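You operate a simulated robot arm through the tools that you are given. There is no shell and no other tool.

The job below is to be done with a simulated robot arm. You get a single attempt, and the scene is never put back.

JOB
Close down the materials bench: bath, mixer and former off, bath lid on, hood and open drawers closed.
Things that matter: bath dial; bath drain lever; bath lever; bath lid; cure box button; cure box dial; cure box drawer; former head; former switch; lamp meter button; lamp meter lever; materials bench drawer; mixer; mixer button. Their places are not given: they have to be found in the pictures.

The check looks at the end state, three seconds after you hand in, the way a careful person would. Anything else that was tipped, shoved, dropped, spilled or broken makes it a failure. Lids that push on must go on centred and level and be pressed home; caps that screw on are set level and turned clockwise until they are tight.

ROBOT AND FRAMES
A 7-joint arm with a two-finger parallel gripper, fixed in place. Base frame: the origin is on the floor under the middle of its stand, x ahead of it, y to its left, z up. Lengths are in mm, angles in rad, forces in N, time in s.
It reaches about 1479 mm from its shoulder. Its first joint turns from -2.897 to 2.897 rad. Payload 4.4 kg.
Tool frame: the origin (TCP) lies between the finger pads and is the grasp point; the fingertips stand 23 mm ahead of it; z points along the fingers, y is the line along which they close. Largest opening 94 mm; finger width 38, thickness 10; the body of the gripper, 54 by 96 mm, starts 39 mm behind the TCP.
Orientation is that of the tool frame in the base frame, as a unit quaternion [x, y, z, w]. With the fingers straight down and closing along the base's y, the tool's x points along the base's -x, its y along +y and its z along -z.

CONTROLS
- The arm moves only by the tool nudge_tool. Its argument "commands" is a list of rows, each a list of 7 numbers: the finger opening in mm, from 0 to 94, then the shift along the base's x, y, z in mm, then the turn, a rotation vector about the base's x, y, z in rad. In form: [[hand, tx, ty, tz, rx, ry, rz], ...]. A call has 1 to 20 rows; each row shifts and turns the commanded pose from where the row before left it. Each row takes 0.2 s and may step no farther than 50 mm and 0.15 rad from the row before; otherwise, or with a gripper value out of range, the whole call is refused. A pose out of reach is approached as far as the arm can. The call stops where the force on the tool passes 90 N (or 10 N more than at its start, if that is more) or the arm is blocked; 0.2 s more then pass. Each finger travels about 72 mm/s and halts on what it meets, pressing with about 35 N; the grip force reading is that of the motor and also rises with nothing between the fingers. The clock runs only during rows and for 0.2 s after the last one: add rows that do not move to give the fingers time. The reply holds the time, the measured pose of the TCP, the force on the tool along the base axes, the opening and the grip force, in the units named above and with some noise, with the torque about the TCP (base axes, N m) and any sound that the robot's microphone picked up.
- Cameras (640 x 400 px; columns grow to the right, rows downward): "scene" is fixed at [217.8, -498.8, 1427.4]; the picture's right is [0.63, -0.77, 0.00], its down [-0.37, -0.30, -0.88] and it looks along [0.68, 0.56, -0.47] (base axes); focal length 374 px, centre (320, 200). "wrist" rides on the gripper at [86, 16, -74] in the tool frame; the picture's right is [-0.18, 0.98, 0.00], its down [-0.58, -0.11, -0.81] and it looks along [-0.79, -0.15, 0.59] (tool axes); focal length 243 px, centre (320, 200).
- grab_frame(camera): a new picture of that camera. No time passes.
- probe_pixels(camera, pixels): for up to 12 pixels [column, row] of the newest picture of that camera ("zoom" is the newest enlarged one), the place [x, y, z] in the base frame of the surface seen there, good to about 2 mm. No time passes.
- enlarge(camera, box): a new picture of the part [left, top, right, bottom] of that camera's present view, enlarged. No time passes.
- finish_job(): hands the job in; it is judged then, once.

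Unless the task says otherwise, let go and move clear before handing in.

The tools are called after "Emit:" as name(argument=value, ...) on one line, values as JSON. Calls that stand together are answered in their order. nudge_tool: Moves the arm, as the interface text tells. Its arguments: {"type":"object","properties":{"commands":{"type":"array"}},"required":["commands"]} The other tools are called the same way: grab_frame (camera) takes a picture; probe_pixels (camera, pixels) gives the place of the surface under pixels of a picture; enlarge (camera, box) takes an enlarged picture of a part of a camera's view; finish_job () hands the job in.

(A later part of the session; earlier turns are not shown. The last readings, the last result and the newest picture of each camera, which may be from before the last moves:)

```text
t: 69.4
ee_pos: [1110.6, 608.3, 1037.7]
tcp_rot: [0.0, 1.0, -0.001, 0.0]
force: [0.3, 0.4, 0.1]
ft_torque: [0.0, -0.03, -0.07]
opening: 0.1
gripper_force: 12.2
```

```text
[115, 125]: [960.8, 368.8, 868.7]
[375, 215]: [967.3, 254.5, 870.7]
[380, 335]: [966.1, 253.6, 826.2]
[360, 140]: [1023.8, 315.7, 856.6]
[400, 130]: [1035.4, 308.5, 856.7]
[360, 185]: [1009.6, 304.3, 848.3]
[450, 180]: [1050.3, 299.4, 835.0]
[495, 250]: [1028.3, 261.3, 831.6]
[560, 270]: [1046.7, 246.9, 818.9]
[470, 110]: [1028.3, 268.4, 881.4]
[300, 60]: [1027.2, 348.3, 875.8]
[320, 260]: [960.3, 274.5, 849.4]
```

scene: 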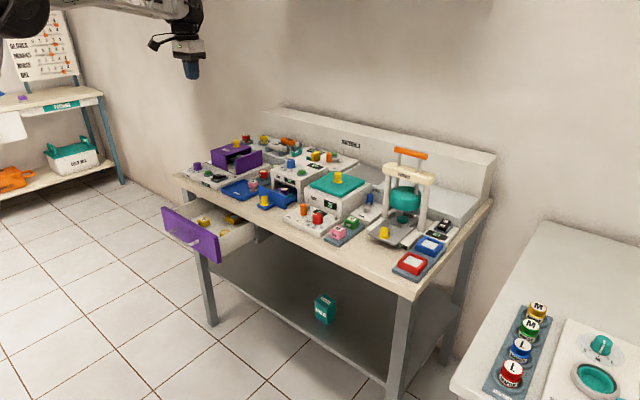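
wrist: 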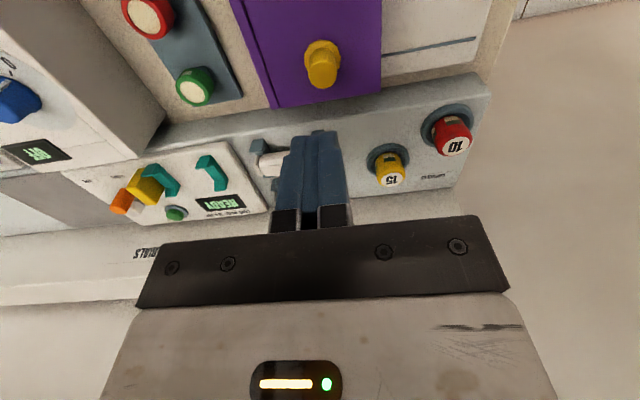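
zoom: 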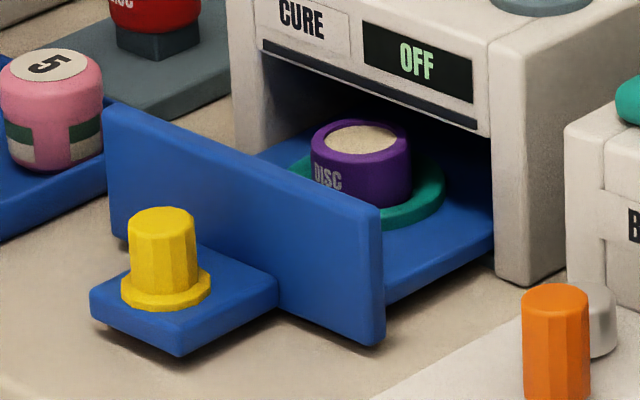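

The drawer knob is centred at about (930.5, 314.5) with its top at z≈863.5. I'll move above it and look before descending.

Emit:
nudge_tool(commands=[[50, -22.4, -36.7, 0, 0, 0, 0], [50, -22.4, -36.7, 0, 0, 0, 0], [50, -22.4, -36.7, 0, 0, 0, 0], [50, -22.4, -36.7, 0, 0, 0, 0], [50, -22.4, -36.8, 0, 0, 0, 0], [50, -22.5, -36.8, 0, 0, 0, 0], [50, -22.5, -36.8, 0, 0, 0, 0], [50, -22.5, -36.8, 0, 0, 0, 0], [50, 0, 0, -40, 0, 0, 0], [50, 0, 0, -40, 0, 0, 0], [50, 0, 0, -30, 0, 0, 0], [50, 0, 0, 0, 0, 0, 0]])

Emit:
grab_frame(camera="wrist")

Emit:
enlarge(camera="scene", box=[230, 140, 330, 220])

```text
t: 72.0
ee_pos: [929.8, 316.4, 926.4]
tcp_rot: [0.0, 1.0, 0.0, 0.0]
force: [-0.1, 0.5, -0.4]
ft_torque: [0.02, -0.01, 0.02]
opening: 50.0
gripper_force: 0.0
```

```text
taken
```

wrist: 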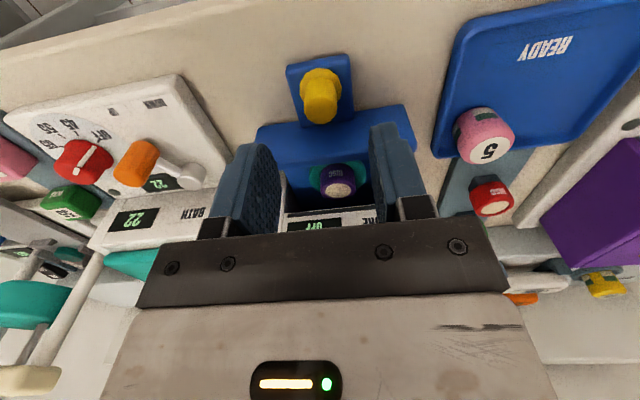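

```text
5.00 times, centred on (280, 180) of scene
```

zoom: 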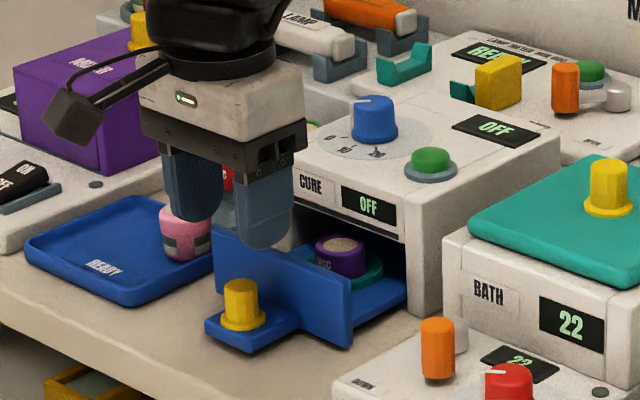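

The fingers are centred on the drawer knob (wrist 320,95). I'll lower and close on it.

Emit:
nudge_tool(commands=[[50, 0, 0, -25, 0, 0, 0], [50, 0, 0, -20, 0, 0, 0], [50, 0, 0, -12, 0, 0, 0], [50, 0, 0, 0, 0, 0, 0], [8, 0, 0, 0, 0, 0, 0], [8, 0, 0, 0, 0, 0, 0], [8, 0, 0, 0, 0, 0, 0], [8, 0, 0, 0, 0, 0, 0]])

Emit:
grab_frame(camera="wrist")

```text
t: 73.8
ee_pos: [930.2, 314.6, 869.3]
tcp_rot: [0.001, 1.0, 0.0, 0.0]
force: [0.0, 9.2, -2.0]
ft_torque: [0.56, -0.13, -0.01]
opening: 21.1
gripper_force: 44.6
```

```text
taken
```

wrist: 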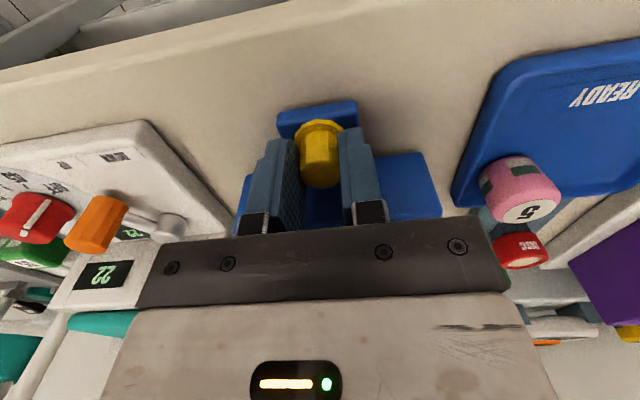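

The knob is gripped at 21 mm. I'll push the drawer in along +x in gentle steps.

Emit:
nudge_tool(commands=[[8, 4, 0, 0, 0, 0, 0], [8, 6, 0, 0, 0, 0, 0], [8, 7, 0, 0, 0, 0, 0], [8, 7, 0, 0, 0, 0, 0], [8, 7, 0, 0, 0, 0, 0], [8, 7, 0, 0, 0, 0, 0], [8, 0, 0, 0, 0, 0, 0]])

Emit:
enlarge(camera="scene", box=[230, 140, 330, 220])

```text
t: 75.4
ee_pos: [969.4, 314.9, 870.1]
tcp_rot: [0.0, 1.0, -0.001, -0.001]
force: [0.2, 16.0, -6.1]
ft_torque: [0.71, -0.1, 0.0]
opening: 21.1
gripper_force: 45.4
```

```text
5.00 times, centred on (280, 180) of scene
```

zoom: 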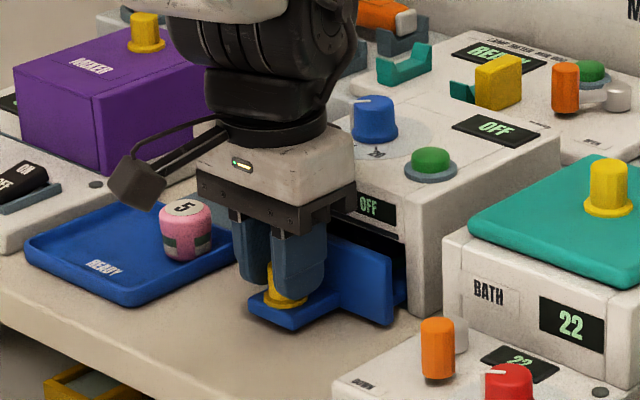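

The drawer has moved 38 mm smoothly. I'll continue until it meets its stop.

Emit:
nudge_tool(commands=[[8, 6, -0.7, 0, 0, 0, 0], [8, 5, 0, 0, 0, 0, 0], [8, 4, 0, 0, 0, 0, 0], [8, 3, 0, 0, 0, 0, 0], [8, 2, 0, 0, 0, 0, 0], [8, 0, 0, 0, 0, 0, 0]])

Emit:
enlarge(camera="scene", box=[230, 140, 330, 220])

```text
t: 76.8
ee_pos: [988.4, 315.7, 870.0]
tcp_rot: [0.0, 1.0, 0.0, 0.0]
force: [-36.9, 16.5, 5.3]
ft_torque: [0.75, 0.82, 0.08]
opening: 21.2
gripper_force: 44.7
```

```text
5.00 times, centred on (280, 180) of scene
```

zoom: 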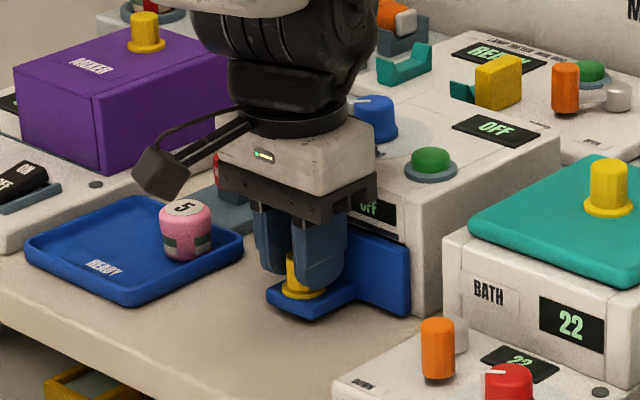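

At 988.4 the stop gives −37 N, so the drawer has met something. I'll zoom in to see whether it's fully closed.

Emit:
enlarge(camera="scene", box=[275, 175, 325, 210])

Emit:
probe_pixels(camera="zoom", pixels=[[320, 120], [340, 170], [330, 230], [300, 200], [380, 100], [390, 200], [250, 150], [345, 100], [355, 130], [350, 220], [280, 240], [365, 60]])

```text
11.43 times, centred on (300, 192) of scene
```

zoom: 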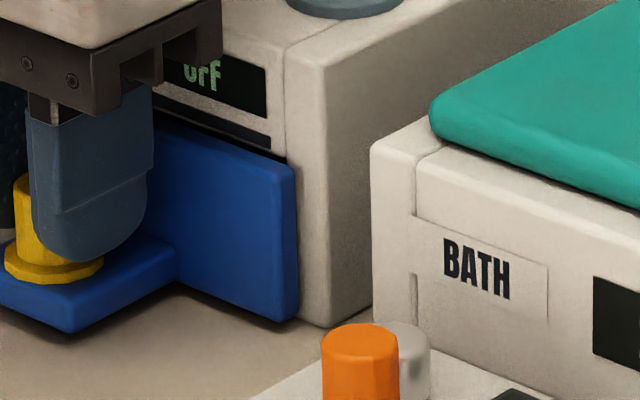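

```text
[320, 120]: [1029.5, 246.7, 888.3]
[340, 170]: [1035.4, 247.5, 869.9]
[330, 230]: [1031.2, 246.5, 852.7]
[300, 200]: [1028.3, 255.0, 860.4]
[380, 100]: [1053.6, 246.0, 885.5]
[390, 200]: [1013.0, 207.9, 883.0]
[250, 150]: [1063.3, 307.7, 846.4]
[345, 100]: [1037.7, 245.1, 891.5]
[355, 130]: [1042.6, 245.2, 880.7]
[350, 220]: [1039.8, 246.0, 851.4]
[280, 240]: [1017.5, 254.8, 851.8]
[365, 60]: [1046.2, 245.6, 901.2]
```

The panel face has moved from x≈961 to 1017.5, with its back against the box front at 1028. I'll push a little more to confirm it's a hard stop.

Emit:
nudge_tool(commands=[[8, 1, -0.7, 0, 0, 0, 0], [8, 1, 0, 0, 0, 0, 0], [8, 0, 0, 0, 0, 0, 0]])

Emit:
enlarge(camera="scene", box=[275, 175, 325, 210])

Emit:
probe_pixels(camera="zoom", pixels=[[270, 180], [280, 240], [250, 200], [290, 280], [220, 240], [298, 300], [296, 200], [250, 150]])

```text
t: 77.6
ee_pos: [992.0, 314.2, 869.2]
tcp_rot: [0.0, 1.0, 0.0, 0.0]
force: [-35.3, 41.0, -0.8]
ft_torque: [1.18, 0.75, 0.07]
opening: 21.2
gripper_force: 44.7
```

```text
11.43 times, centred on (300, 192) of scene
```

zoom: 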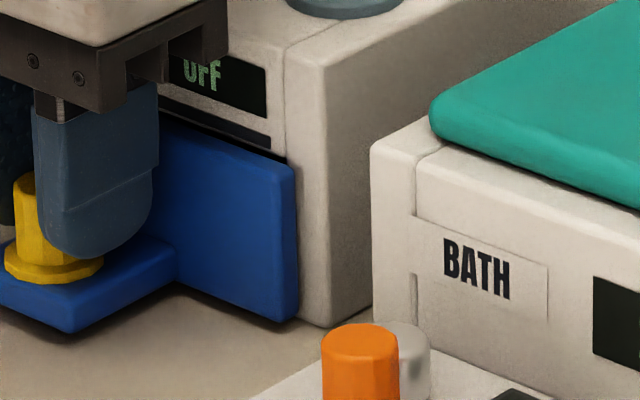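

```text
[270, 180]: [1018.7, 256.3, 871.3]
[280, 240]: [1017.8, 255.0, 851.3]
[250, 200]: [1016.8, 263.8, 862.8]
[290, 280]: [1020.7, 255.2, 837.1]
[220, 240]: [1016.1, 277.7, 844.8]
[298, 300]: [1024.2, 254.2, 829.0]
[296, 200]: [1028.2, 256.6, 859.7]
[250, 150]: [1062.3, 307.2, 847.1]
```

The panel didn't move further (still about 1017) while the fingers slid on the knob, so it's at its hard stop and closed. I'll relax the side load, open and lift.

Emit:
nudge_tool(commands=[[8, -1, 2, 0, 0, 0, 0], [45, 0, 0, 0, 0, 0, 0], [45, 0, 0, 0, 0, 0, 0], [45, 0, 0, 0, 0, 0, 0], [45, 0, 0, 20, 0, 0, 0], [45, -10, 0, 40, 0, 0, 0], [45, -20, 0, 40, 0, 0, 0], [45, 0, 0, 0, 0, 0, 0]])

Emit:
enlarge(camera="scene", box=[240, 155, 320, 215])

Emit:
grab_frame(camera="wrist")

```text
t: 79.4
ee_pos: [958.7, 315.5, 971.3]
tcp_rot: [0.0, 1.0, 0.0, 0.0]
force: [-0.4, -0.3, -1.1]
ft_torque: [-0.01, 0.0, 0.02]
opening: 45.0
gripper_force: 0.0
```

```text
6.67 times, centred on (280, 185) of scene
```

zoom: 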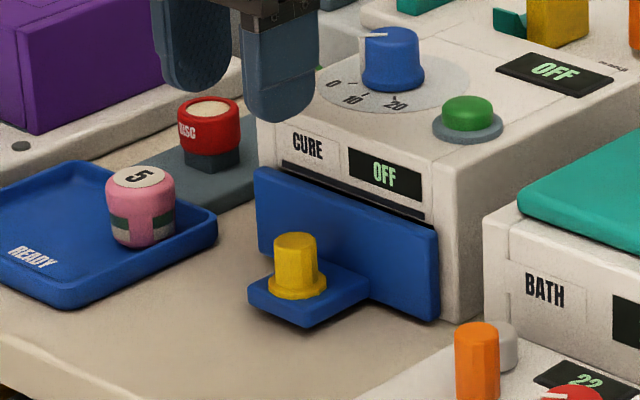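

```text
taken
```

wrist: 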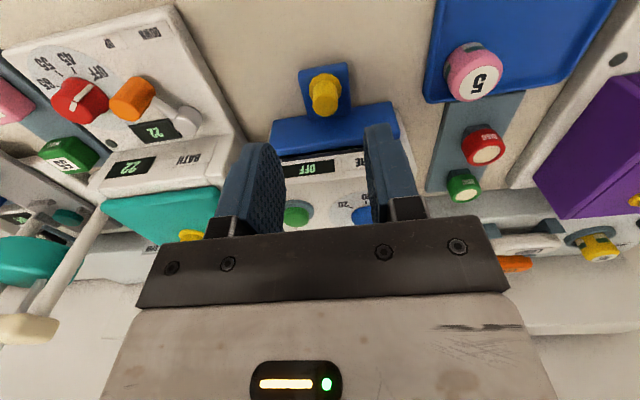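

The cure drawer's panel now covers the box front. Next is the bench drawer; I'll move out in front of its handle (bar at x≈717, z≈741, y 437–559) with closed fingers, first at a safe height.

Emit:
nudge_tool(commands=[[0, -20, 0, 40, 0, 0, 0], [0, -36, 22, 10, 0, 0, 0], [0, -38, 26, 0, 0, 0, 0], [0, -38, 26, 0, 0, 0, 0], [0, -38, 27, 0, 0, 0, 0], [0, -38, 27, 0, 0, 0, 0], [0, -38, 27, 0, 0, 0, 0], [0, -36, 27, 0, 0, 0, 0], [0, 0, 0, 0, 0, 0, 0]])

Emit:
grab_frame(camera="scene")

Emit:
grab_frame(camera="wrist")

```text
t: 81.4
ee_pos: [677.8, 496.7, 1020.5]
tcp_rot: [0.001, 1.0, 0.0, -0.001]
force: [0.2, 0.6, -0.3]
ft_torque: [0.01, -0.01, -0.01]
opening: 0.0
gripper_force: 34.9
```

```text
taken
```

scene: 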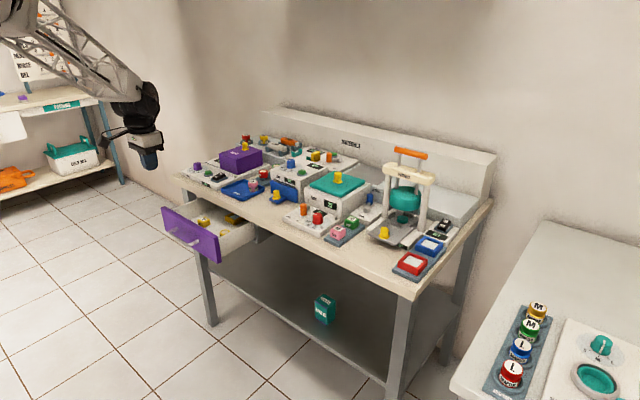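

```text
taken
```

wrist: 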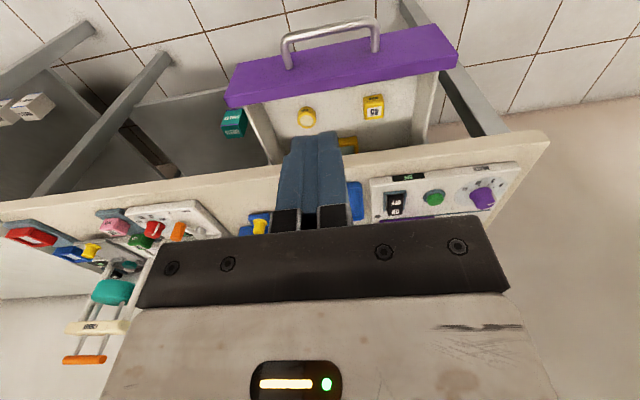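

The wrist view shows the drawer's handle at (330,28) and the items lying inside. I'll probe the handle bar and the drawer edges from here.

Emit:
probe_pixels(camera="wrist", pixels=[[330, 28], [330, 24], [290, 36], [370, 20], [288, 62], [375, 48], [230, 95], [455, 55], [440, 35], [340, 70], [305, 117], [373, 105]])

Emit:
enlarge(camera="wrist", box=[210, 0, 480, 168])

```text
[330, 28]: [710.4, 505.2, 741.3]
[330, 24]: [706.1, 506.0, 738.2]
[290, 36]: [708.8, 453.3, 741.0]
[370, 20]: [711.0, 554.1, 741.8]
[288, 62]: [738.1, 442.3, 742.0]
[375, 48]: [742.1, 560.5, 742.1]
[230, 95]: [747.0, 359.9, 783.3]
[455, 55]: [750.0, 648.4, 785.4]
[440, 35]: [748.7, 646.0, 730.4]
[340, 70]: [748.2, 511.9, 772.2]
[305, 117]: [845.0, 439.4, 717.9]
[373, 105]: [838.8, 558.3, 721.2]
```

```text
2.37 times, centred on (345, 84) of wrist
```

zoom: 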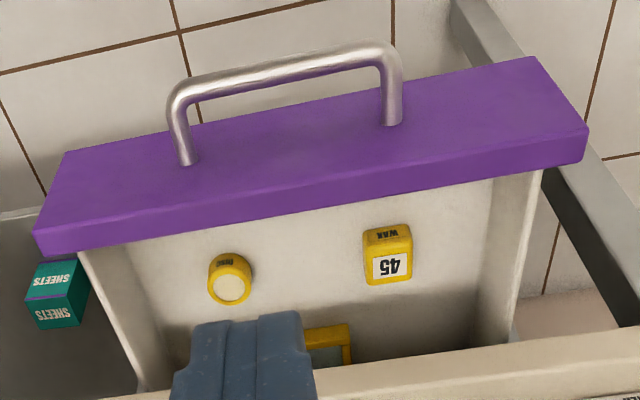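

The handle bar is at x≈709, z≈737, with its middle at y≈502. I'll descend just in front of it.

Emit:
nudge_tool(commands=[[0, -4, 4, -45, 0, 0, 0], [0, 0, 0, -46, 0, 0, 0], [0, 0, 0, -46, 0, 0, 0], [0, 0, 0, -46, 0, 0, 0], [0, 0, 0, -46, 0, 0, 0], [0, 0, 0, -46, 0, 0, 0], [0, 0, 0, 0, 0, 0, 0]])

Emit:
grab_frame(camera="scene")

Emit:
grab_frame(camera="wrist")

Emit:
enlarge(camera="scene", box=[130, 180, 270, 280])

```text
t: 83.0
ee_pos: [673.0, 503.4, 746.6]
tcp_rot: [-0.001, 1.0, -0.001, 0.0]
force: [0.7, 0.2, -0.8]
ft_torque: [-0.01, -0.01, -0.03]
opening: 0.0
gripper_force: 34.9
```

```text
taken
```

scene: 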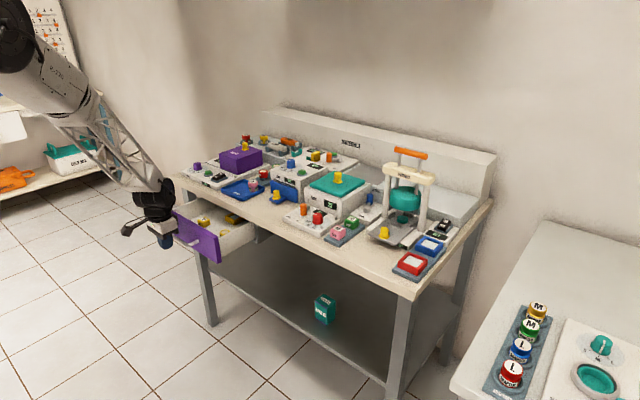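

```text
taken
```

wrist: 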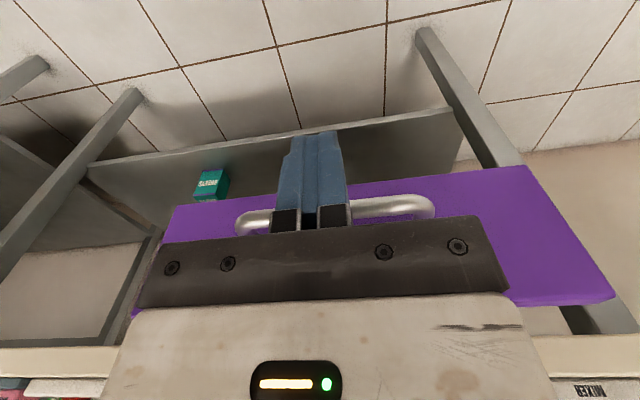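

```text
4.00 times, centred on (200, 230) of scene
```

zoom: 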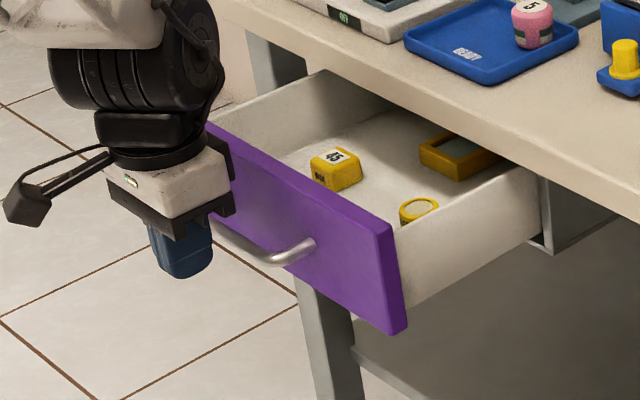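

The closed fingers stand about 12 mm in front of the handle bar, and the path ahead is clear. I'll push the drawer in slowly.

Emit:
nudge_tool(commands=[[0, 5, 0, 0, 0, 0, 0], [0, 4, 0, 0, 0, 0, 0], [0, 3, 0, 0, 0, 0, 0], [0, 3, 0, 0, 0, 0, 0], [0, 4, 0, 0, 0, 0, 0], [0, 5, 0, 0, 0, 0, 0], [0, 6, 0, 0, 0, 0, 0], [0, 6, 0, 0, 0, 0, 0], [0, 6, 0, 0, 0, 0, 0], [0, 6, 0, 0, 0, 0, 0], [0, 6, 0, 0, 0, 0, 0], [0, 0, 0, 0, 0, 0, 0]])

Emit:
enlarge(camera="scene", box=[130, 180, 270, 280])

```text
t: 85.6
ee_pos: [729.4, 500.3, 744.9]
tcp_rot: [0.0, 1.0, 0.0, 0.0]
force: [0.8, 0.4, 0.7]
ft_torque: [0.0, -0.03, -0.04]
opening: 0.0
gripper_force: 34.9
```

```text
4.00 times, centred on (200, 230) of scene
```

zoom: 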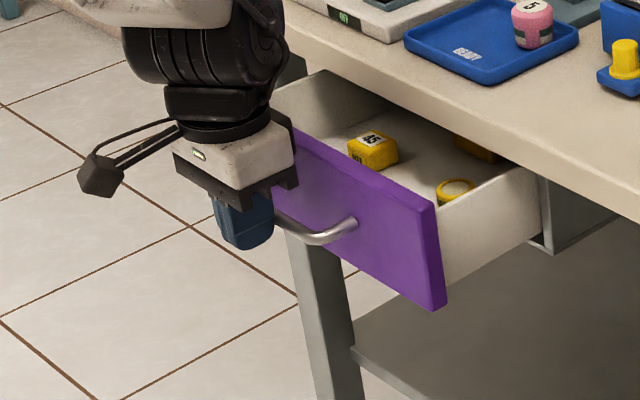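

The drawer slides freely and its contents stay put. I'll continue in the same slow steps.

Emit:
nudge_tool(commands=[[0, 5, 0, 0, 0, 0, 0], [0, 6, 0, 0, 0, 0, 0], [0, 6, 0, 0, 0, 0, 0], [0, 6, 0, 0, 0, 0, 0], [0, 6, 0, 0, 0, 0, 0], [0, 6, 0, 0, 0, 0, 0], [0, 6, 0, 0, 0, 0, 0], [0, 6, 0, 0, 0, 0, 0], [0, 6, 0, 0, 0, 0, 0], [0, 0, 0, 0, 0, 0, 0]])

Emit:
enlarge(camera="scene", box=[130, 160, 270, 260])

Emit:
grab_frame(camera="wrist")

```text
t: 87.8
ee_pos: [782.0, 502.7, 744.3]
tcp_rot: [0.0, 1.0, 0.001, 0.0]
force: [-0.8, -0.2, -1.5]
ft_torque: [-0.03, 0.04, -0.05]
opening: 0.3
gripper_force: 35.1
```

```text
4.00 times, centred on (200, 210) of scene
```

zoom: 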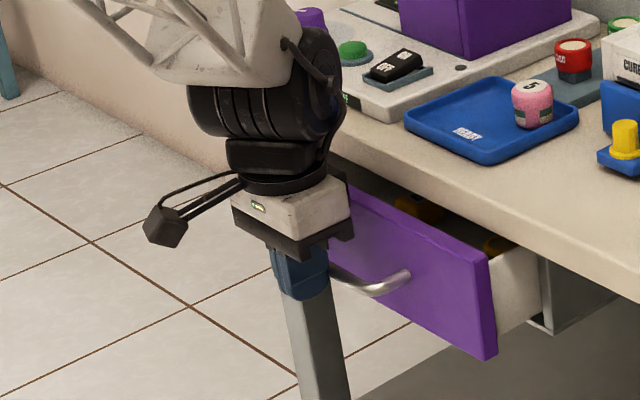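

```text
taken
```

wrist: 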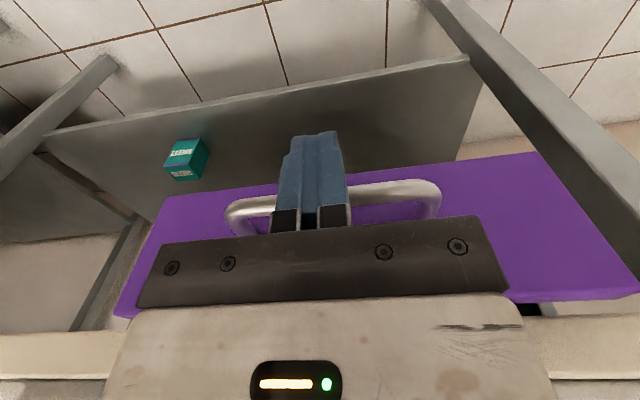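

The drawer is nearly in, but the black wrist joint is getting close to the mixer panel's front. I'll probe the wrist joint, drawer front and bench edge to check the margins.

Emit:
probe_pixels(camera="zoom", pixels=[[480, 330], [400, 270], [345, 200], [330, 60], [340, 90], [325, 130], [300, 150], [340, 180], [520, 290], [450, 195], [400, 160], [345, 110]])

```text
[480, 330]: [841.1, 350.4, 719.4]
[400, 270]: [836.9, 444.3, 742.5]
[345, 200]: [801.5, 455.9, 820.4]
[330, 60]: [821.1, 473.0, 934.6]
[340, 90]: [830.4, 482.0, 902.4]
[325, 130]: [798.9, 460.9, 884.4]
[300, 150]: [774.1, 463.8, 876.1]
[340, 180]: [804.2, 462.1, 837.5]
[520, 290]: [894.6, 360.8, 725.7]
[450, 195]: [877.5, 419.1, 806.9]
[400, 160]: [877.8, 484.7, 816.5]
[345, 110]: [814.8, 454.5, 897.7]
```

The drawer's front is at x≈841 with about 37 mm left if it closes flush with the bench edge at x≈878, and the wrist stays clear of the mixer panel. I'll continue gently.

Emit:
nudge_tool(commands=[[0, 5, 0, 0, 0, 0, 0], [0, 5, 0, 0, 0, 0, 0], [0, 5, 0, 0, 0, 0, 0], [0, 4, 0, 0, 0, 0, 0], [0, 3, 0, 0, 0, 0, 0], [0, 2, 0, 0, 0, 0, 0], [0, 0, 0, 0, 0, 0, 0]])

Emit:
enlarge(camera="scene", box=[130, 160, 270, 260])

Emit:
probe_pixels(camera="zoom", pixels=[[480, 320], [510, 360], [420, 260], [540, 300], [525, 350], [520, 260]])

```text
t: 89.4
ee_pos: [806.6, 501.3, 744.5]
tcp_rot: [0.0, 1.0, -0.001, 0.0]
force: [0.5, -0.6, -0.1]
ft_torque: [0.02, -0.01, 0.0]
opening: 0.1
gripper_force: 34.6
```

```text
4.00 times, centred on (200, 210) of scene
```

zoom: 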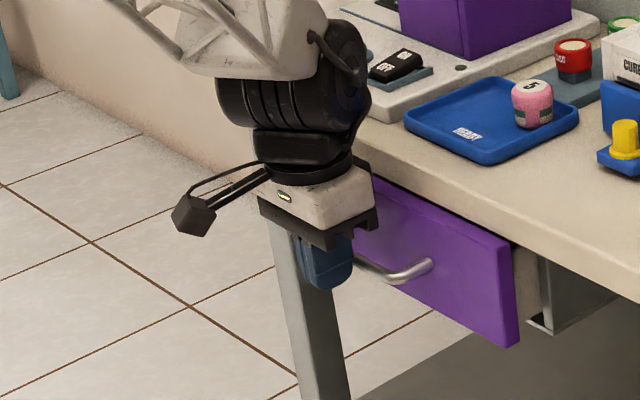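

```text
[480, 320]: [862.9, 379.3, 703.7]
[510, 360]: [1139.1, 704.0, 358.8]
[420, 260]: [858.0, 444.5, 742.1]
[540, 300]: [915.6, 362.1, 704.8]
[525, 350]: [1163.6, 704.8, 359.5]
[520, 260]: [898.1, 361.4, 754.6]
```

The drawer front is at x≈863 with the housing behind it still showing a gap. I'll keep pushing in 3 mm steps until it stops.

Emit:
nudge_tool(commands=[[0, 3, 0, 0, 0, 0, 0], [0, 3, 0, 0, 0, 0, 0], [0, 3, 0, 0, 0, 0, 0], [0, 2, 0, 0, 0, 0, 0], [0, 2, 0, 0, 0, 0, 0], [0, 0, 0, 0, 0, 0, 0]])

Emit:
enlarge(camera="scene", box=[200, 180, 280, 250])

Emit:
grab_frame(camera="scene")

```text
t: 90.8
ee_pos: [820.2, 500.9, 745.7]
tcp_rot: [0.0, 1.0, 0.0, -0.001]
force: [0.0, -0.3, 0.4]
ft_torque: [-0.02, 0.02, 0.01]
opening: 0.3
gripper_force: 35.2
```

```text
5.71 times, centred on (240, 215) of scene
```

zoom: 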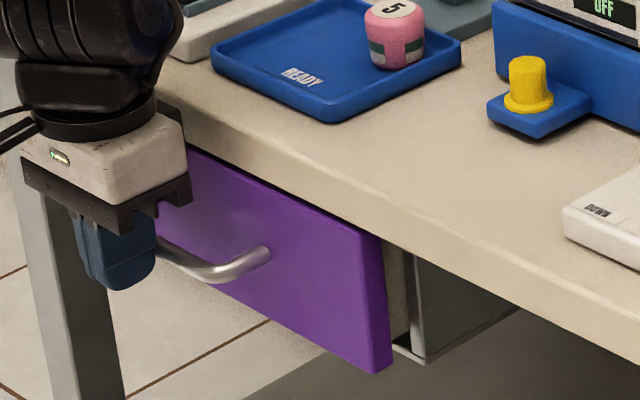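

```text
taken
```

scene: 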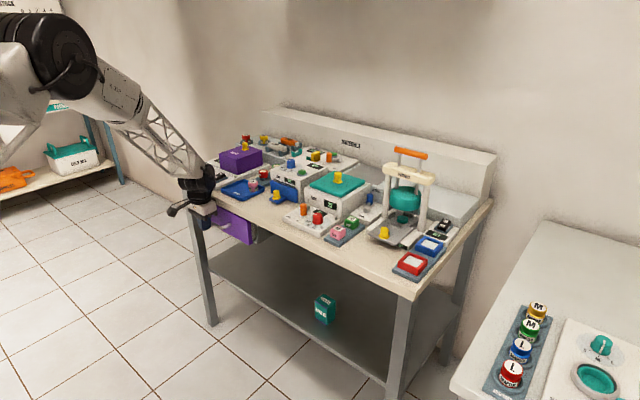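

There's still about a 15 mm gap behind the drawer front. I'll probe the wrist parts nearest the bench edge before the last push.

Emit:
probe_pixels(camera="zoom", pixels=[[175, 30], [165, 70], [150, 105], [180, 140], [185, 190], [180, 115], [300, 230], [375, 300], [400, 290], [420, 280], [230, 95], [190, 60]])

Emit:
grab_frame(camera="wrist")

```text
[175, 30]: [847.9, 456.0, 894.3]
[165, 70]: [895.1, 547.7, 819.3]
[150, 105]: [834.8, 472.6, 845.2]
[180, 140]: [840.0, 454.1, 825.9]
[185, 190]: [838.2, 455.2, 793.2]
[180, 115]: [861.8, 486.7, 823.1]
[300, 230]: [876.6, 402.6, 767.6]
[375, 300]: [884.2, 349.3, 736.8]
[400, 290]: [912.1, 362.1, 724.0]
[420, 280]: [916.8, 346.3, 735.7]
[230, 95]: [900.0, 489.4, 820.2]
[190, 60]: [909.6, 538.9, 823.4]
```

```text
taken
```

wrist: 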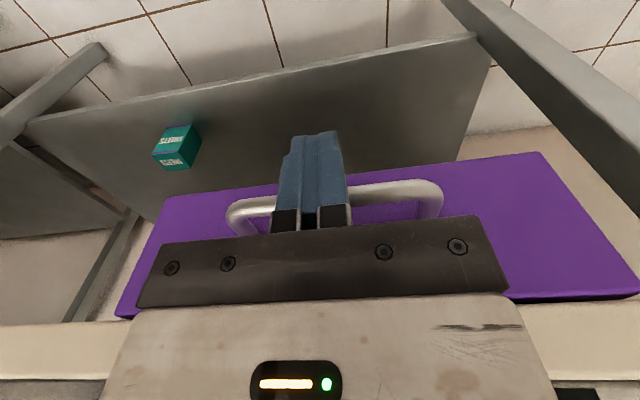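

The gripper's front is already at x≈862 near the bench edge (878), yet the drawer housing front is further back at about 905–917, so the drawer closes in under the top. I'll back off and lean the tool so the fingers point forward and down, which keeps the body away from the bench edge.

Emit:
nudge_tool(commands=[[0, -15, 0, 0, 0, 0, 0], [0, -30, 0, 9, 0, 0, 0], [0, -10, 0, 0, 0, -0.15, 0], [0, 0, 0, 0, 0, -0.15, 0], [0, 0, 0, 0, 0, -0.15, 0], [0, 0, 0, 0, 0, -0.15, 0], [0, 0, 0, 0, 0, -0.15, 0], [0, 0, 0, 0, 0, -0.15, 0], [0, 0, 0, 0, 0, 0, 0]])

Emit:
enlarge(camera="scene", box=[160, 170, 290, 260])

Emit:
grab_frame(camera="wrist")

```text
t: 92.8
ee_pos: [762.7, 501.5, 754.7]
tcp_rot: [0.0, 0.9, 0.0, 0.435]
force: [-1.0, -0.1, -0.3]
ft_torque: [-0.01, 0.01, -0.01]
opening: 0.0
gripper_force: 35.0
```

```text
4.44 times, centred on (225, 215) of scene
```

zoom: 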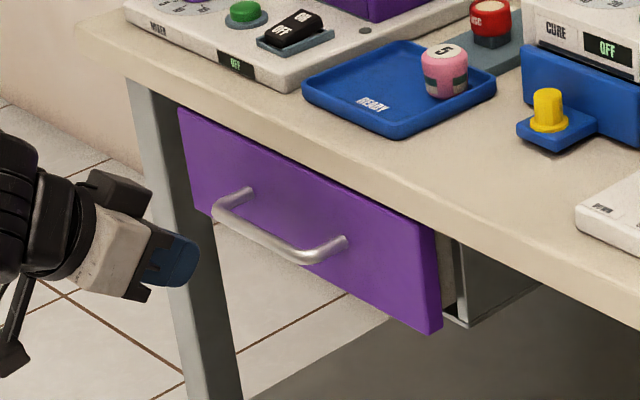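

```text
taken
```

wrist: 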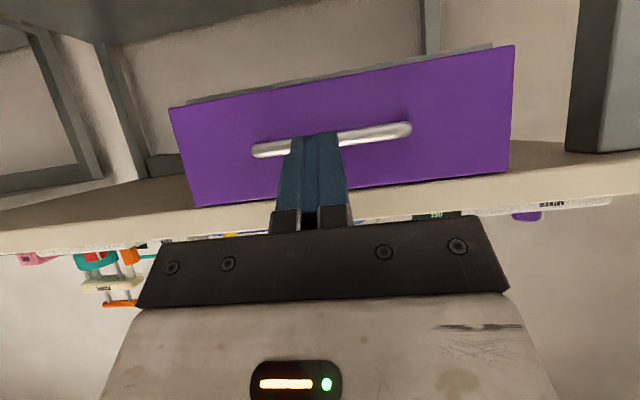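

The tool now points forward and down, clear of the bench edge. I'll probe the handle bar and the housing to plan the last push.

Emit:
probe_pixels(camera="zoom", pixels=[[260, 238], [300, 258], [340, 245], [380, 220], [435, 300], [450, 290], [462, 290], [480, 280], [230, 205], [300, 180], [195, 245], [440, 230]])

Emit:
probe_pixels(camera="wrist", pixels=[[370, 132], [270, 150], [450, 60], [480, 48], [300, 90], [200, 105], [430, 45], [500, 160], [200, 200], [350, 195], [520, 185], [100, 200]])

```text
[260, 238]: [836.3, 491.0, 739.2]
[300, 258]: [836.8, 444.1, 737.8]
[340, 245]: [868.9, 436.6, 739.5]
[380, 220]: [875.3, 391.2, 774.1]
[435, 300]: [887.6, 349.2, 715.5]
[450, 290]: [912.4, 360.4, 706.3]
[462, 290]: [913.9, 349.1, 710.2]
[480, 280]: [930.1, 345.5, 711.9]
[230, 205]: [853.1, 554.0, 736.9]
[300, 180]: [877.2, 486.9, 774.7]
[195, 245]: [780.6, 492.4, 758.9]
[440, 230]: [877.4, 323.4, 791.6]
```

```text
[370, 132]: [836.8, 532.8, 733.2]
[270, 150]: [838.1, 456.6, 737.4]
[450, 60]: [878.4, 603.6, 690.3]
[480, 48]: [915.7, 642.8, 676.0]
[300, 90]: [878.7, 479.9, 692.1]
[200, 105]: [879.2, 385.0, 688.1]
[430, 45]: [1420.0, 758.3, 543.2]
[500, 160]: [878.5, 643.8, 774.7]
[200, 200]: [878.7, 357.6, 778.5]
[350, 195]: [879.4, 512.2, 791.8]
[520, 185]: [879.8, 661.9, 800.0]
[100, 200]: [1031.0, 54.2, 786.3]
```

The drawer face is at x≈877.5, its back at about 890, and the housing front is at 913, so there's more travel. I'll bring the fingertips to the bar and push in 3 mm steps until it stops.

Emit:
nudge_tool(commands=[[0, 25, 0, 0, 0, 0, 0], [0, 20, 0, 0, 0, 0, 0], [0, 6, 0, 0, 0, 0, 0], [0, 4, 0, 0, 0, 0, 0], [0, 3, 0, 0, 0, 0, 0], [0, 3, 0, 0, 0, 0, 0], [0, 3, 0, 0, 0, 0, 0], [0, 3, 0, 0, 0, 0, 0], [0, 0, 0, 0, 0, 0, 0]])

Emit:
enlarge(camera="scene", box=[160, 170, 290, 260])

```text
t: 94.8
ee_pos: [830.6, 501.2, 753.8]
tcp_rot: [0.0, 0.901, 0.0, 0.434]
force: [0.3, -0.3, -0.8]
ft_torque: [-0.02, 0.01, -0.05]
opening: 0.1
gripper_force: 35.0
```

```text
4.44 times, centred on (225, 215) of scene
```

zoom: 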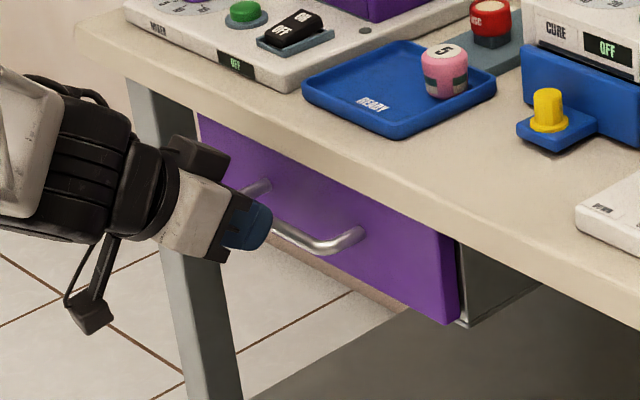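

The drawer has moved in further and only a thin gap remains by the housing at (460,300). I'll keep pushing gently.

Emit:
nudge_tool(commands=[[0, 3, 0, 0, 0, 0, 0], [0, 3, 0, 0, 0, 0, 0], [0, 2, 0, 0, 0, 0, 0], [0, 2, 0, 0, 0, 0, 0], [0, 0, 0, 0, 0, 0, 0]])

Emit:
enlarge(camera="scene", box=[160, 170, 290, 260])

Emit:
probe_pixels(camera="zoom", pixels=[[440, 280], [400, 240], [455, 290], [465, 290], [480, 280], [300, 170], [320, 245], [460, 250]])

```text
t: 95.8
ee_pos: [837.3, 500.6, 754.7]
tcp_rot: [-0.001, 0.901, 0.0, 0.434]
force: [-53.0, -24.8, 27.4]
ft_torque: [-0.27, 0.14, -0.38]
opening: 0.1
gripper_force: 35.2
stopped in row 4: the force on the tool passed its limit at 101 N (the readings are from after the stop); the commanded pose is now the measured one
```

```text
4.44 times, centred on (225, 215) of scene
```

zoom: 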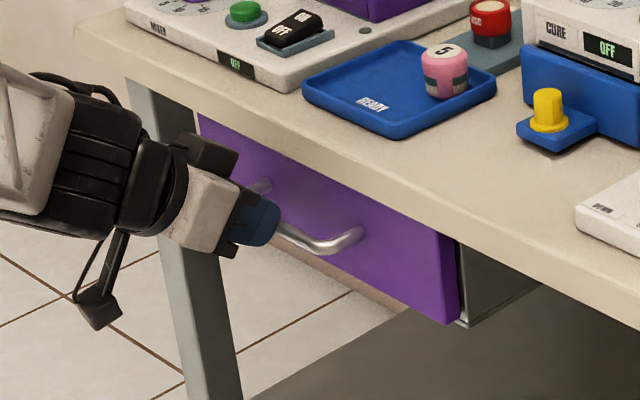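

```text
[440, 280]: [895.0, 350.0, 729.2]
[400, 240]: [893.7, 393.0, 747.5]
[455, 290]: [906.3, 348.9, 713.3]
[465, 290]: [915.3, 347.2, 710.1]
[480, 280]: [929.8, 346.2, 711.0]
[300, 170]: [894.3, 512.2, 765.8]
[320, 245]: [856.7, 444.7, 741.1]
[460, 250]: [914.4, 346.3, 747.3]
```

The push ended with a hard stop (force peaked at 101 N) with the face at x≈894. I need to be sure it's the drawer's stop and not the gripper touching the bench edge, so I'll probe the black bracket near the edge.

Emit:
probe_pixels(camera="zoom", pixels=[[210, 145], [225, 160], [235, 175], [200, 135], [245, 195], [270, 215], [275, 225], [215, 175], [250, 180], [240, 150], [265, 205], [230, 150]])

Emit:
grab_frame(camera="wrist")

Emit:
enlarge(camera="scene", box=[185, 185, 265, 245])

```text
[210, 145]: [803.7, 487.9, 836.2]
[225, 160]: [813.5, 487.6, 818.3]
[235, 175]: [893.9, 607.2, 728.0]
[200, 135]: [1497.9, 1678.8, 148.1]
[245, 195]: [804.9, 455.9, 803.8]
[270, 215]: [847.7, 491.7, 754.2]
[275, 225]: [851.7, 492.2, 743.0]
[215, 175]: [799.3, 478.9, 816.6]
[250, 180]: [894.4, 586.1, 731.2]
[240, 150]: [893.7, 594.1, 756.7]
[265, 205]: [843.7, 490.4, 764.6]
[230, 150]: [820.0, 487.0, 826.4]
```

```text
taken
```

wrist: 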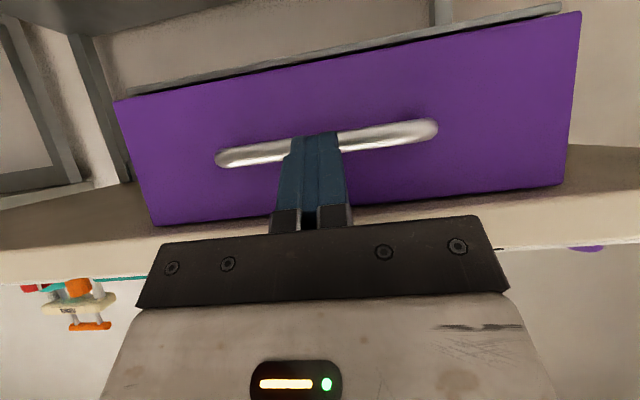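

```text
6.67 times, centred on (225, 215) of scene
```

zoom: 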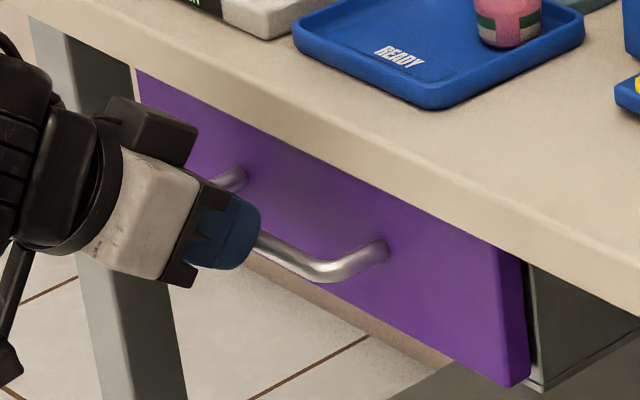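

The gripper parts are at x≤820 near the edge height, so nothing touched the bench; the stop was the drawer's own. I'll back the fingers off and check that the drawer stays shut.

Emit:
nudge_tool(commands=[[0, -5, 0, 0, 0, 0, 0], [0, -15, 0, 0, 0, 0, 0], [0, -35, 0, 0, 0, 0, 0], [0, -45, 0, 0, 0, 0, 0], [0, -45, 0, 0, 0, 0, 0], [0, 0, 0, 0, 0, 0, 0]])

Emit:
enlarge(camera="scene", box=[170, 180, 280, 255])

Emit:
probe_pixels(camera="zoom", pixels=[[400, 250], [300, 200], [450, 300], [250, 170], [330, 250], [470, 300], [485, 300], [500, 290], [480, 320], [300, 270], [200, 140], [350, 200]])

```text
t: 97.2
ee_pos: [692.1, 501.4, 755.1]
tcp_rot: [0.0, 0.901, 0.0, 0.434]
force: [-0.3, 0.1, 0.2]
ft_torque: [0.0, 0.0, 0.03]
opening: 0.0
gripper_force: 34.7
```

```text
5.33 times, centred on (225, 218) of scene
```

zoom: 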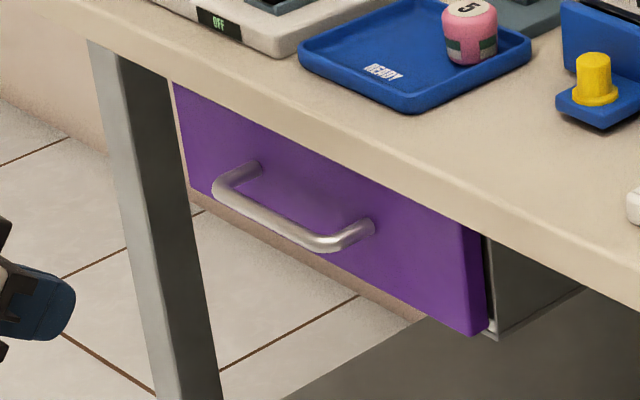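

```text
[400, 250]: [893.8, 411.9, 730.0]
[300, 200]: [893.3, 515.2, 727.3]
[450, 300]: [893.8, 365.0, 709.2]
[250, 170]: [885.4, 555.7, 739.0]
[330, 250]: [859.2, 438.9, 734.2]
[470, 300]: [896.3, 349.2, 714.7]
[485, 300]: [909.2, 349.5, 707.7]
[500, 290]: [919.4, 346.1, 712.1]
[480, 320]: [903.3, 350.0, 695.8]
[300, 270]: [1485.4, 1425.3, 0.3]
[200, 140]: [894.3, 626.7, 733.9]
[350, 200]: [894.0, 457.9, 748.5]
```

The drawer face stays at x≈893.8 across its width, with its back against the housing at about 910, so it's shut. I'll raise the arm, square it up and park clear, then inspect everything.

Emit:
nudge_tool(commands=[[0, -20, 0, 40, 0, 0, 0], [0, 0, 0, 45, 0, 0.15, 0], [0, 0, 0, 45, 0, 0.15, 0], [0, 0, 0, 45, 0, 0.15, 0], [0, 0, -20, 40, 0, 0.15, 0], [0, 0, -40, 25, 0, 0.15, 0], [0, 0, -45, 20, 0, 0.15, 0], [0, 0, -45, 20, 0, 0, 0], [0, 0, -45, 20, 0, 0, 0], [0, 0, -45, 20, 0, 0, 0], [0, 0, -45, 20, 0, 0, 0], [0, 0, -45, 20, 0, 0, 0], [30, 0, -45, 20, 0, 0, 0], [30, 0, 0, 0, 0, 0, 0]])

Emit:
grab_frame(camera="scene")

Emit:
enlarge(camera="scene", box=[170, 125, 290, 200])

Emit:
enlarge(camera="scene", box=[250, 150, 400, 250])

Emit:
enlarge(camera="scene", box=[340, 140, 490, 280])

Emit:
grab_frame(camera="wrist")

```text
t: 100.2
ee_pos: [675.3, 124.6, 1132.4]
tcp_rot: [-0.001, 1.0, 0.001, -0.001]
force: [-0.2, 0.1, 0.3]
ft_torque: [-0.05, 0.0, 0.01]
opening: 29.8
gripper_force: 0.1
```

```text
taken
```

scene: 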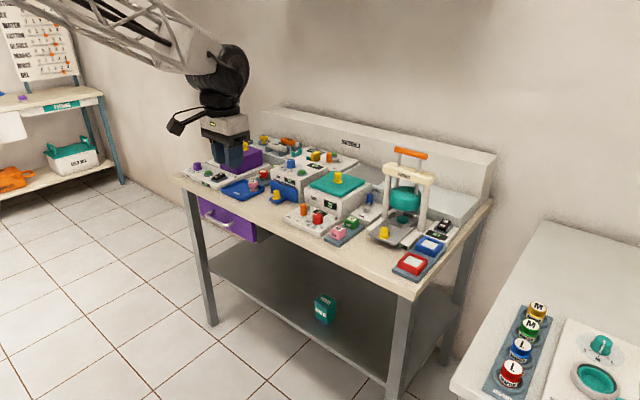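

```text
5.33 times, centred on (230, 162) of scene
```

zoom: 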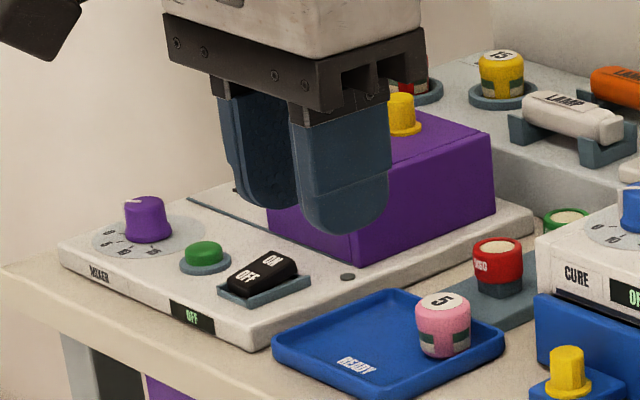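

```text
4.00 times, centred on (325, 200) of scene
```

zoom: 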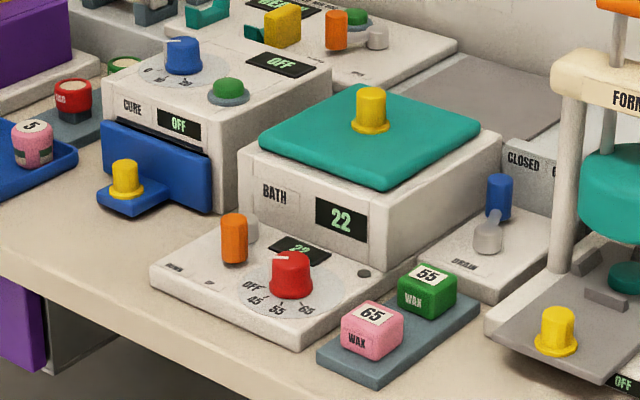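

```text
2.86 times, centred on (415, 210) of scene
```

zoom: 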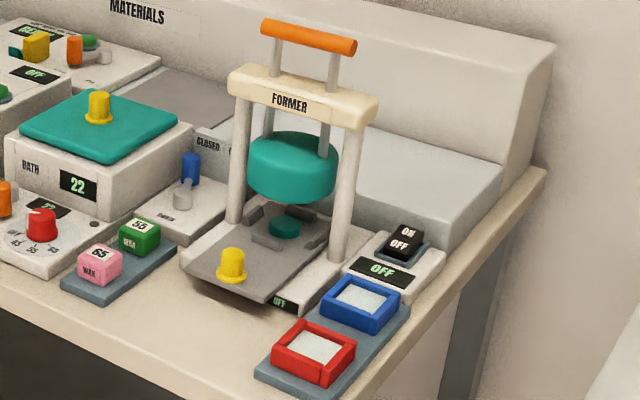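

```text
taken
```

wrist: 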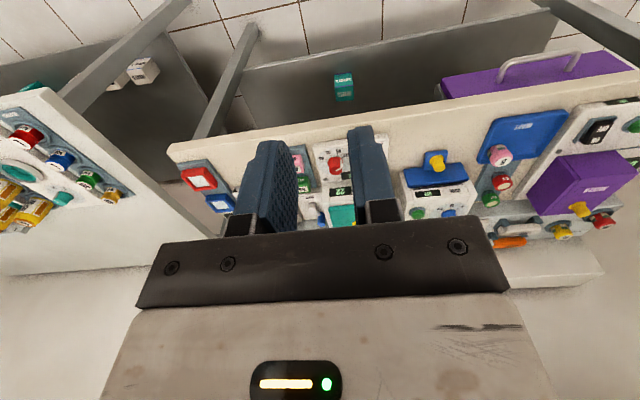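

Everything reads off and the drawers and hood are shut. As a last check I'll look straight down on the lid with the wrist camera to confirm it's centred on the bath.

Emit:
nudge_tool(commands=[[30, 40, 1, -3, 0, 0, 0], [30, 40, 1, -3, 0, 0, 0], [30, 40, 1, -3, 0, 0, 0], [30, 40, 1, -3, 0, 0, 0], [30, 40, 1, -3, 0, 0, 0], [30, 40, 1, -3, 0, 0, 0], [30, 40, 1, -3, 0, 0, 0], [30, 40, 1, -3, 0, 0, 0], [30, 40, 1, -3, 0, 0, 0], [30, 0, 0, 0, 0, 0, 0]])

Emit:
grab_frame(camera="wrist")

Emit:
enlarge(camera="wrist", box=[230, 0, 430, 145])

```text
t: 102.4
ee_pos: [1036.1, 137.0, 1106.0]
tcp_rot: [0.0, 1.0, 0.001, 0.001]
force: [-0.3, 0.4, 0.2]
ft_torque: [0.0, -0.01, 0.0]
opening: 30.1
gripper_force: 0.1
```

```text
taken
```

wrist: 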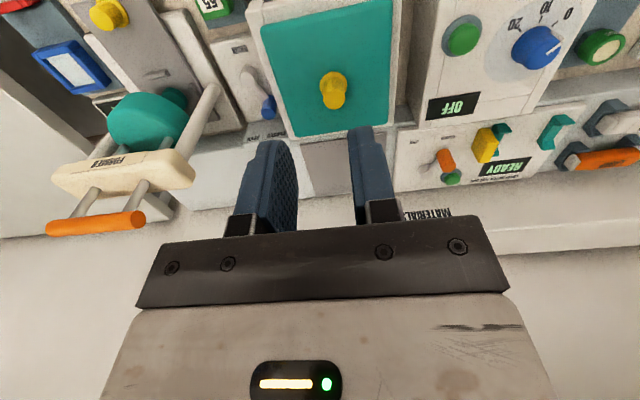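

```text
2.76 times, centred on (330, 72) of wrist
```

zoom: 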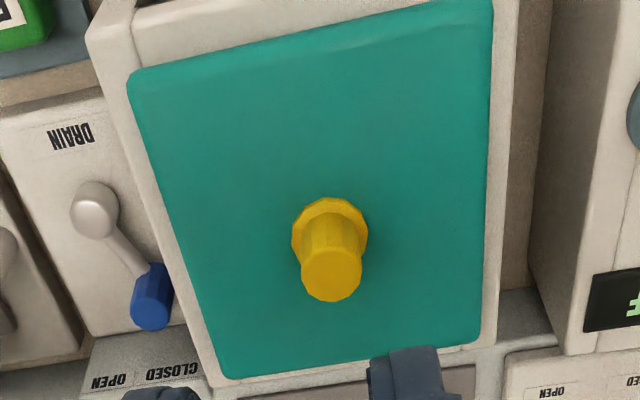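

Emit:
probe_pixels(camera="zoom", pixels=[[135, 75], [490, 5], [478, 340], [228, 375], [300, 372], [300, 378], [300, 384], [170, 250], [160, 250], [488, 200], [496, 200], [510, 200]])

Emit:
probe_pixels(camera="zoom", pixels=[[200, 52], [300, 30], [400, 10], [200, 48], [130, 200], [140, 200], [150, 200], [155, 200], [310, 200], [310, 120], [450, 300], [200, 300]])

```text
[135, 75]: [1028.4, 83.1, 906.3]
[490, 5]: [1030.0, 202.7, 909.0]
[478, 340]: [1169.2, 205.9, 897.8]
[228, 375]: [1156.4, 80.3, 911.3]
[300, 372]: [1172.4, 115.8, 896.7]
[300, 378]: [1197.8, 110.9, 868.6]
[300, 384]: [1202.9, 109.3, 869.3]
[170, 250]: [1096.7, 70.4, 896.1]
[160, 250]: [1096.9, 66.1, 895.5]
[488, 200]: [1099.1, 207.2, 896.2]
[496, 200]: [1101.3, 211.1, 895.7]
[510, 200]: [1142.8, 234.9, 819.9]
```

```text
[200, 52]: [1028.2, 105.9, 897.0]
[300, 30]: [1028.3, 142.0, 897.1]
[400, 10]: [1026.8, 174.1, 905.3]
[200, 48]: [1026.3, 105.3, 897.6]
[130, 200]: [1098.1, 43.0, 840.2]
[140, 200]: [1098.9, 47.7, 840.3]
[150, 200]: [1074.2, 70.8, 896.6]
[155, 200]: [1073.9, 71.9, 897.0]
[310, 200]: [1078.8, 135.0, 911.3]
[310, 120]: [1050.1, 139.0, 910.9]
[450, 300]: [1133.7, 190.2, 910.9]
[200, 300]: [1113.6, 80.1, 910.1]
```

The lid spans about x 1028–1159 and y 78–204 against a rim of 1012–1174 by 65–214, so it is centred within about a millimetre, level and seated. I'll withdraw the arm to its starting area before handing in.

Emit:
nudge_tool(commands=[[60, -20, 0, 30, 0, 0, 0], [60, -40, -10, 10, 0, 0, 0], [60, -40, -15, 5, 0, 0, 0], [60, -40, -15, 5, 0, 0, 0], [60, -40, -15, 0, 0, 0, 0], [60, -40, -15, 0, 0, 0, 0], [60, -40, -15, 0, 0, 0, 0], [60, -40, -15, 0, 0, 0, 0], [60, 0, 0, 0, 0, 0, 0]])

Emit:
grab_frame(camera="scene")

Emit:
enlarge(camera="scene", box=[160, 130, 320, 260])

```text
t: 104.4
ee_pos: [731.4, 34.7, 1156.5]
tcp_rot: [-0.001, 1.0, 0.0, -0.001]
force: [0.3, -0.4, -0.6]
ft_torque: [0.02, 0.03, 0.03]
opening: 59.9
gripper_force: 0.0
```

```text
taken
```

scene: 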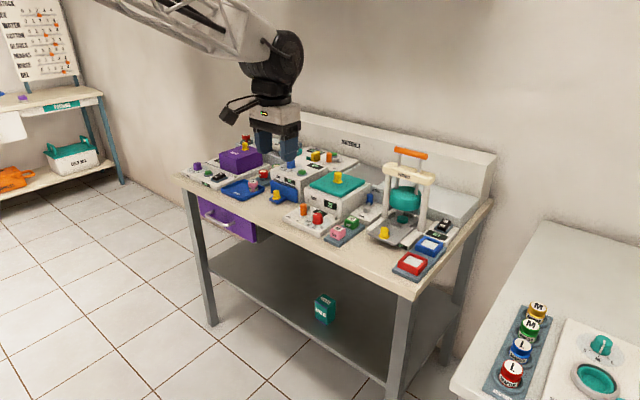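

```text
3.08 times, centred on (240, 195) of scene
```

zoom: 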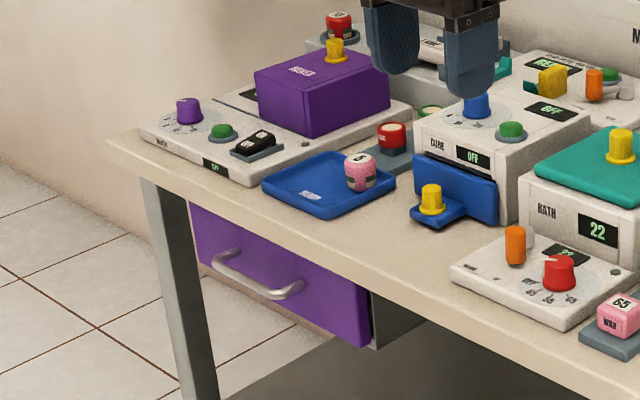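

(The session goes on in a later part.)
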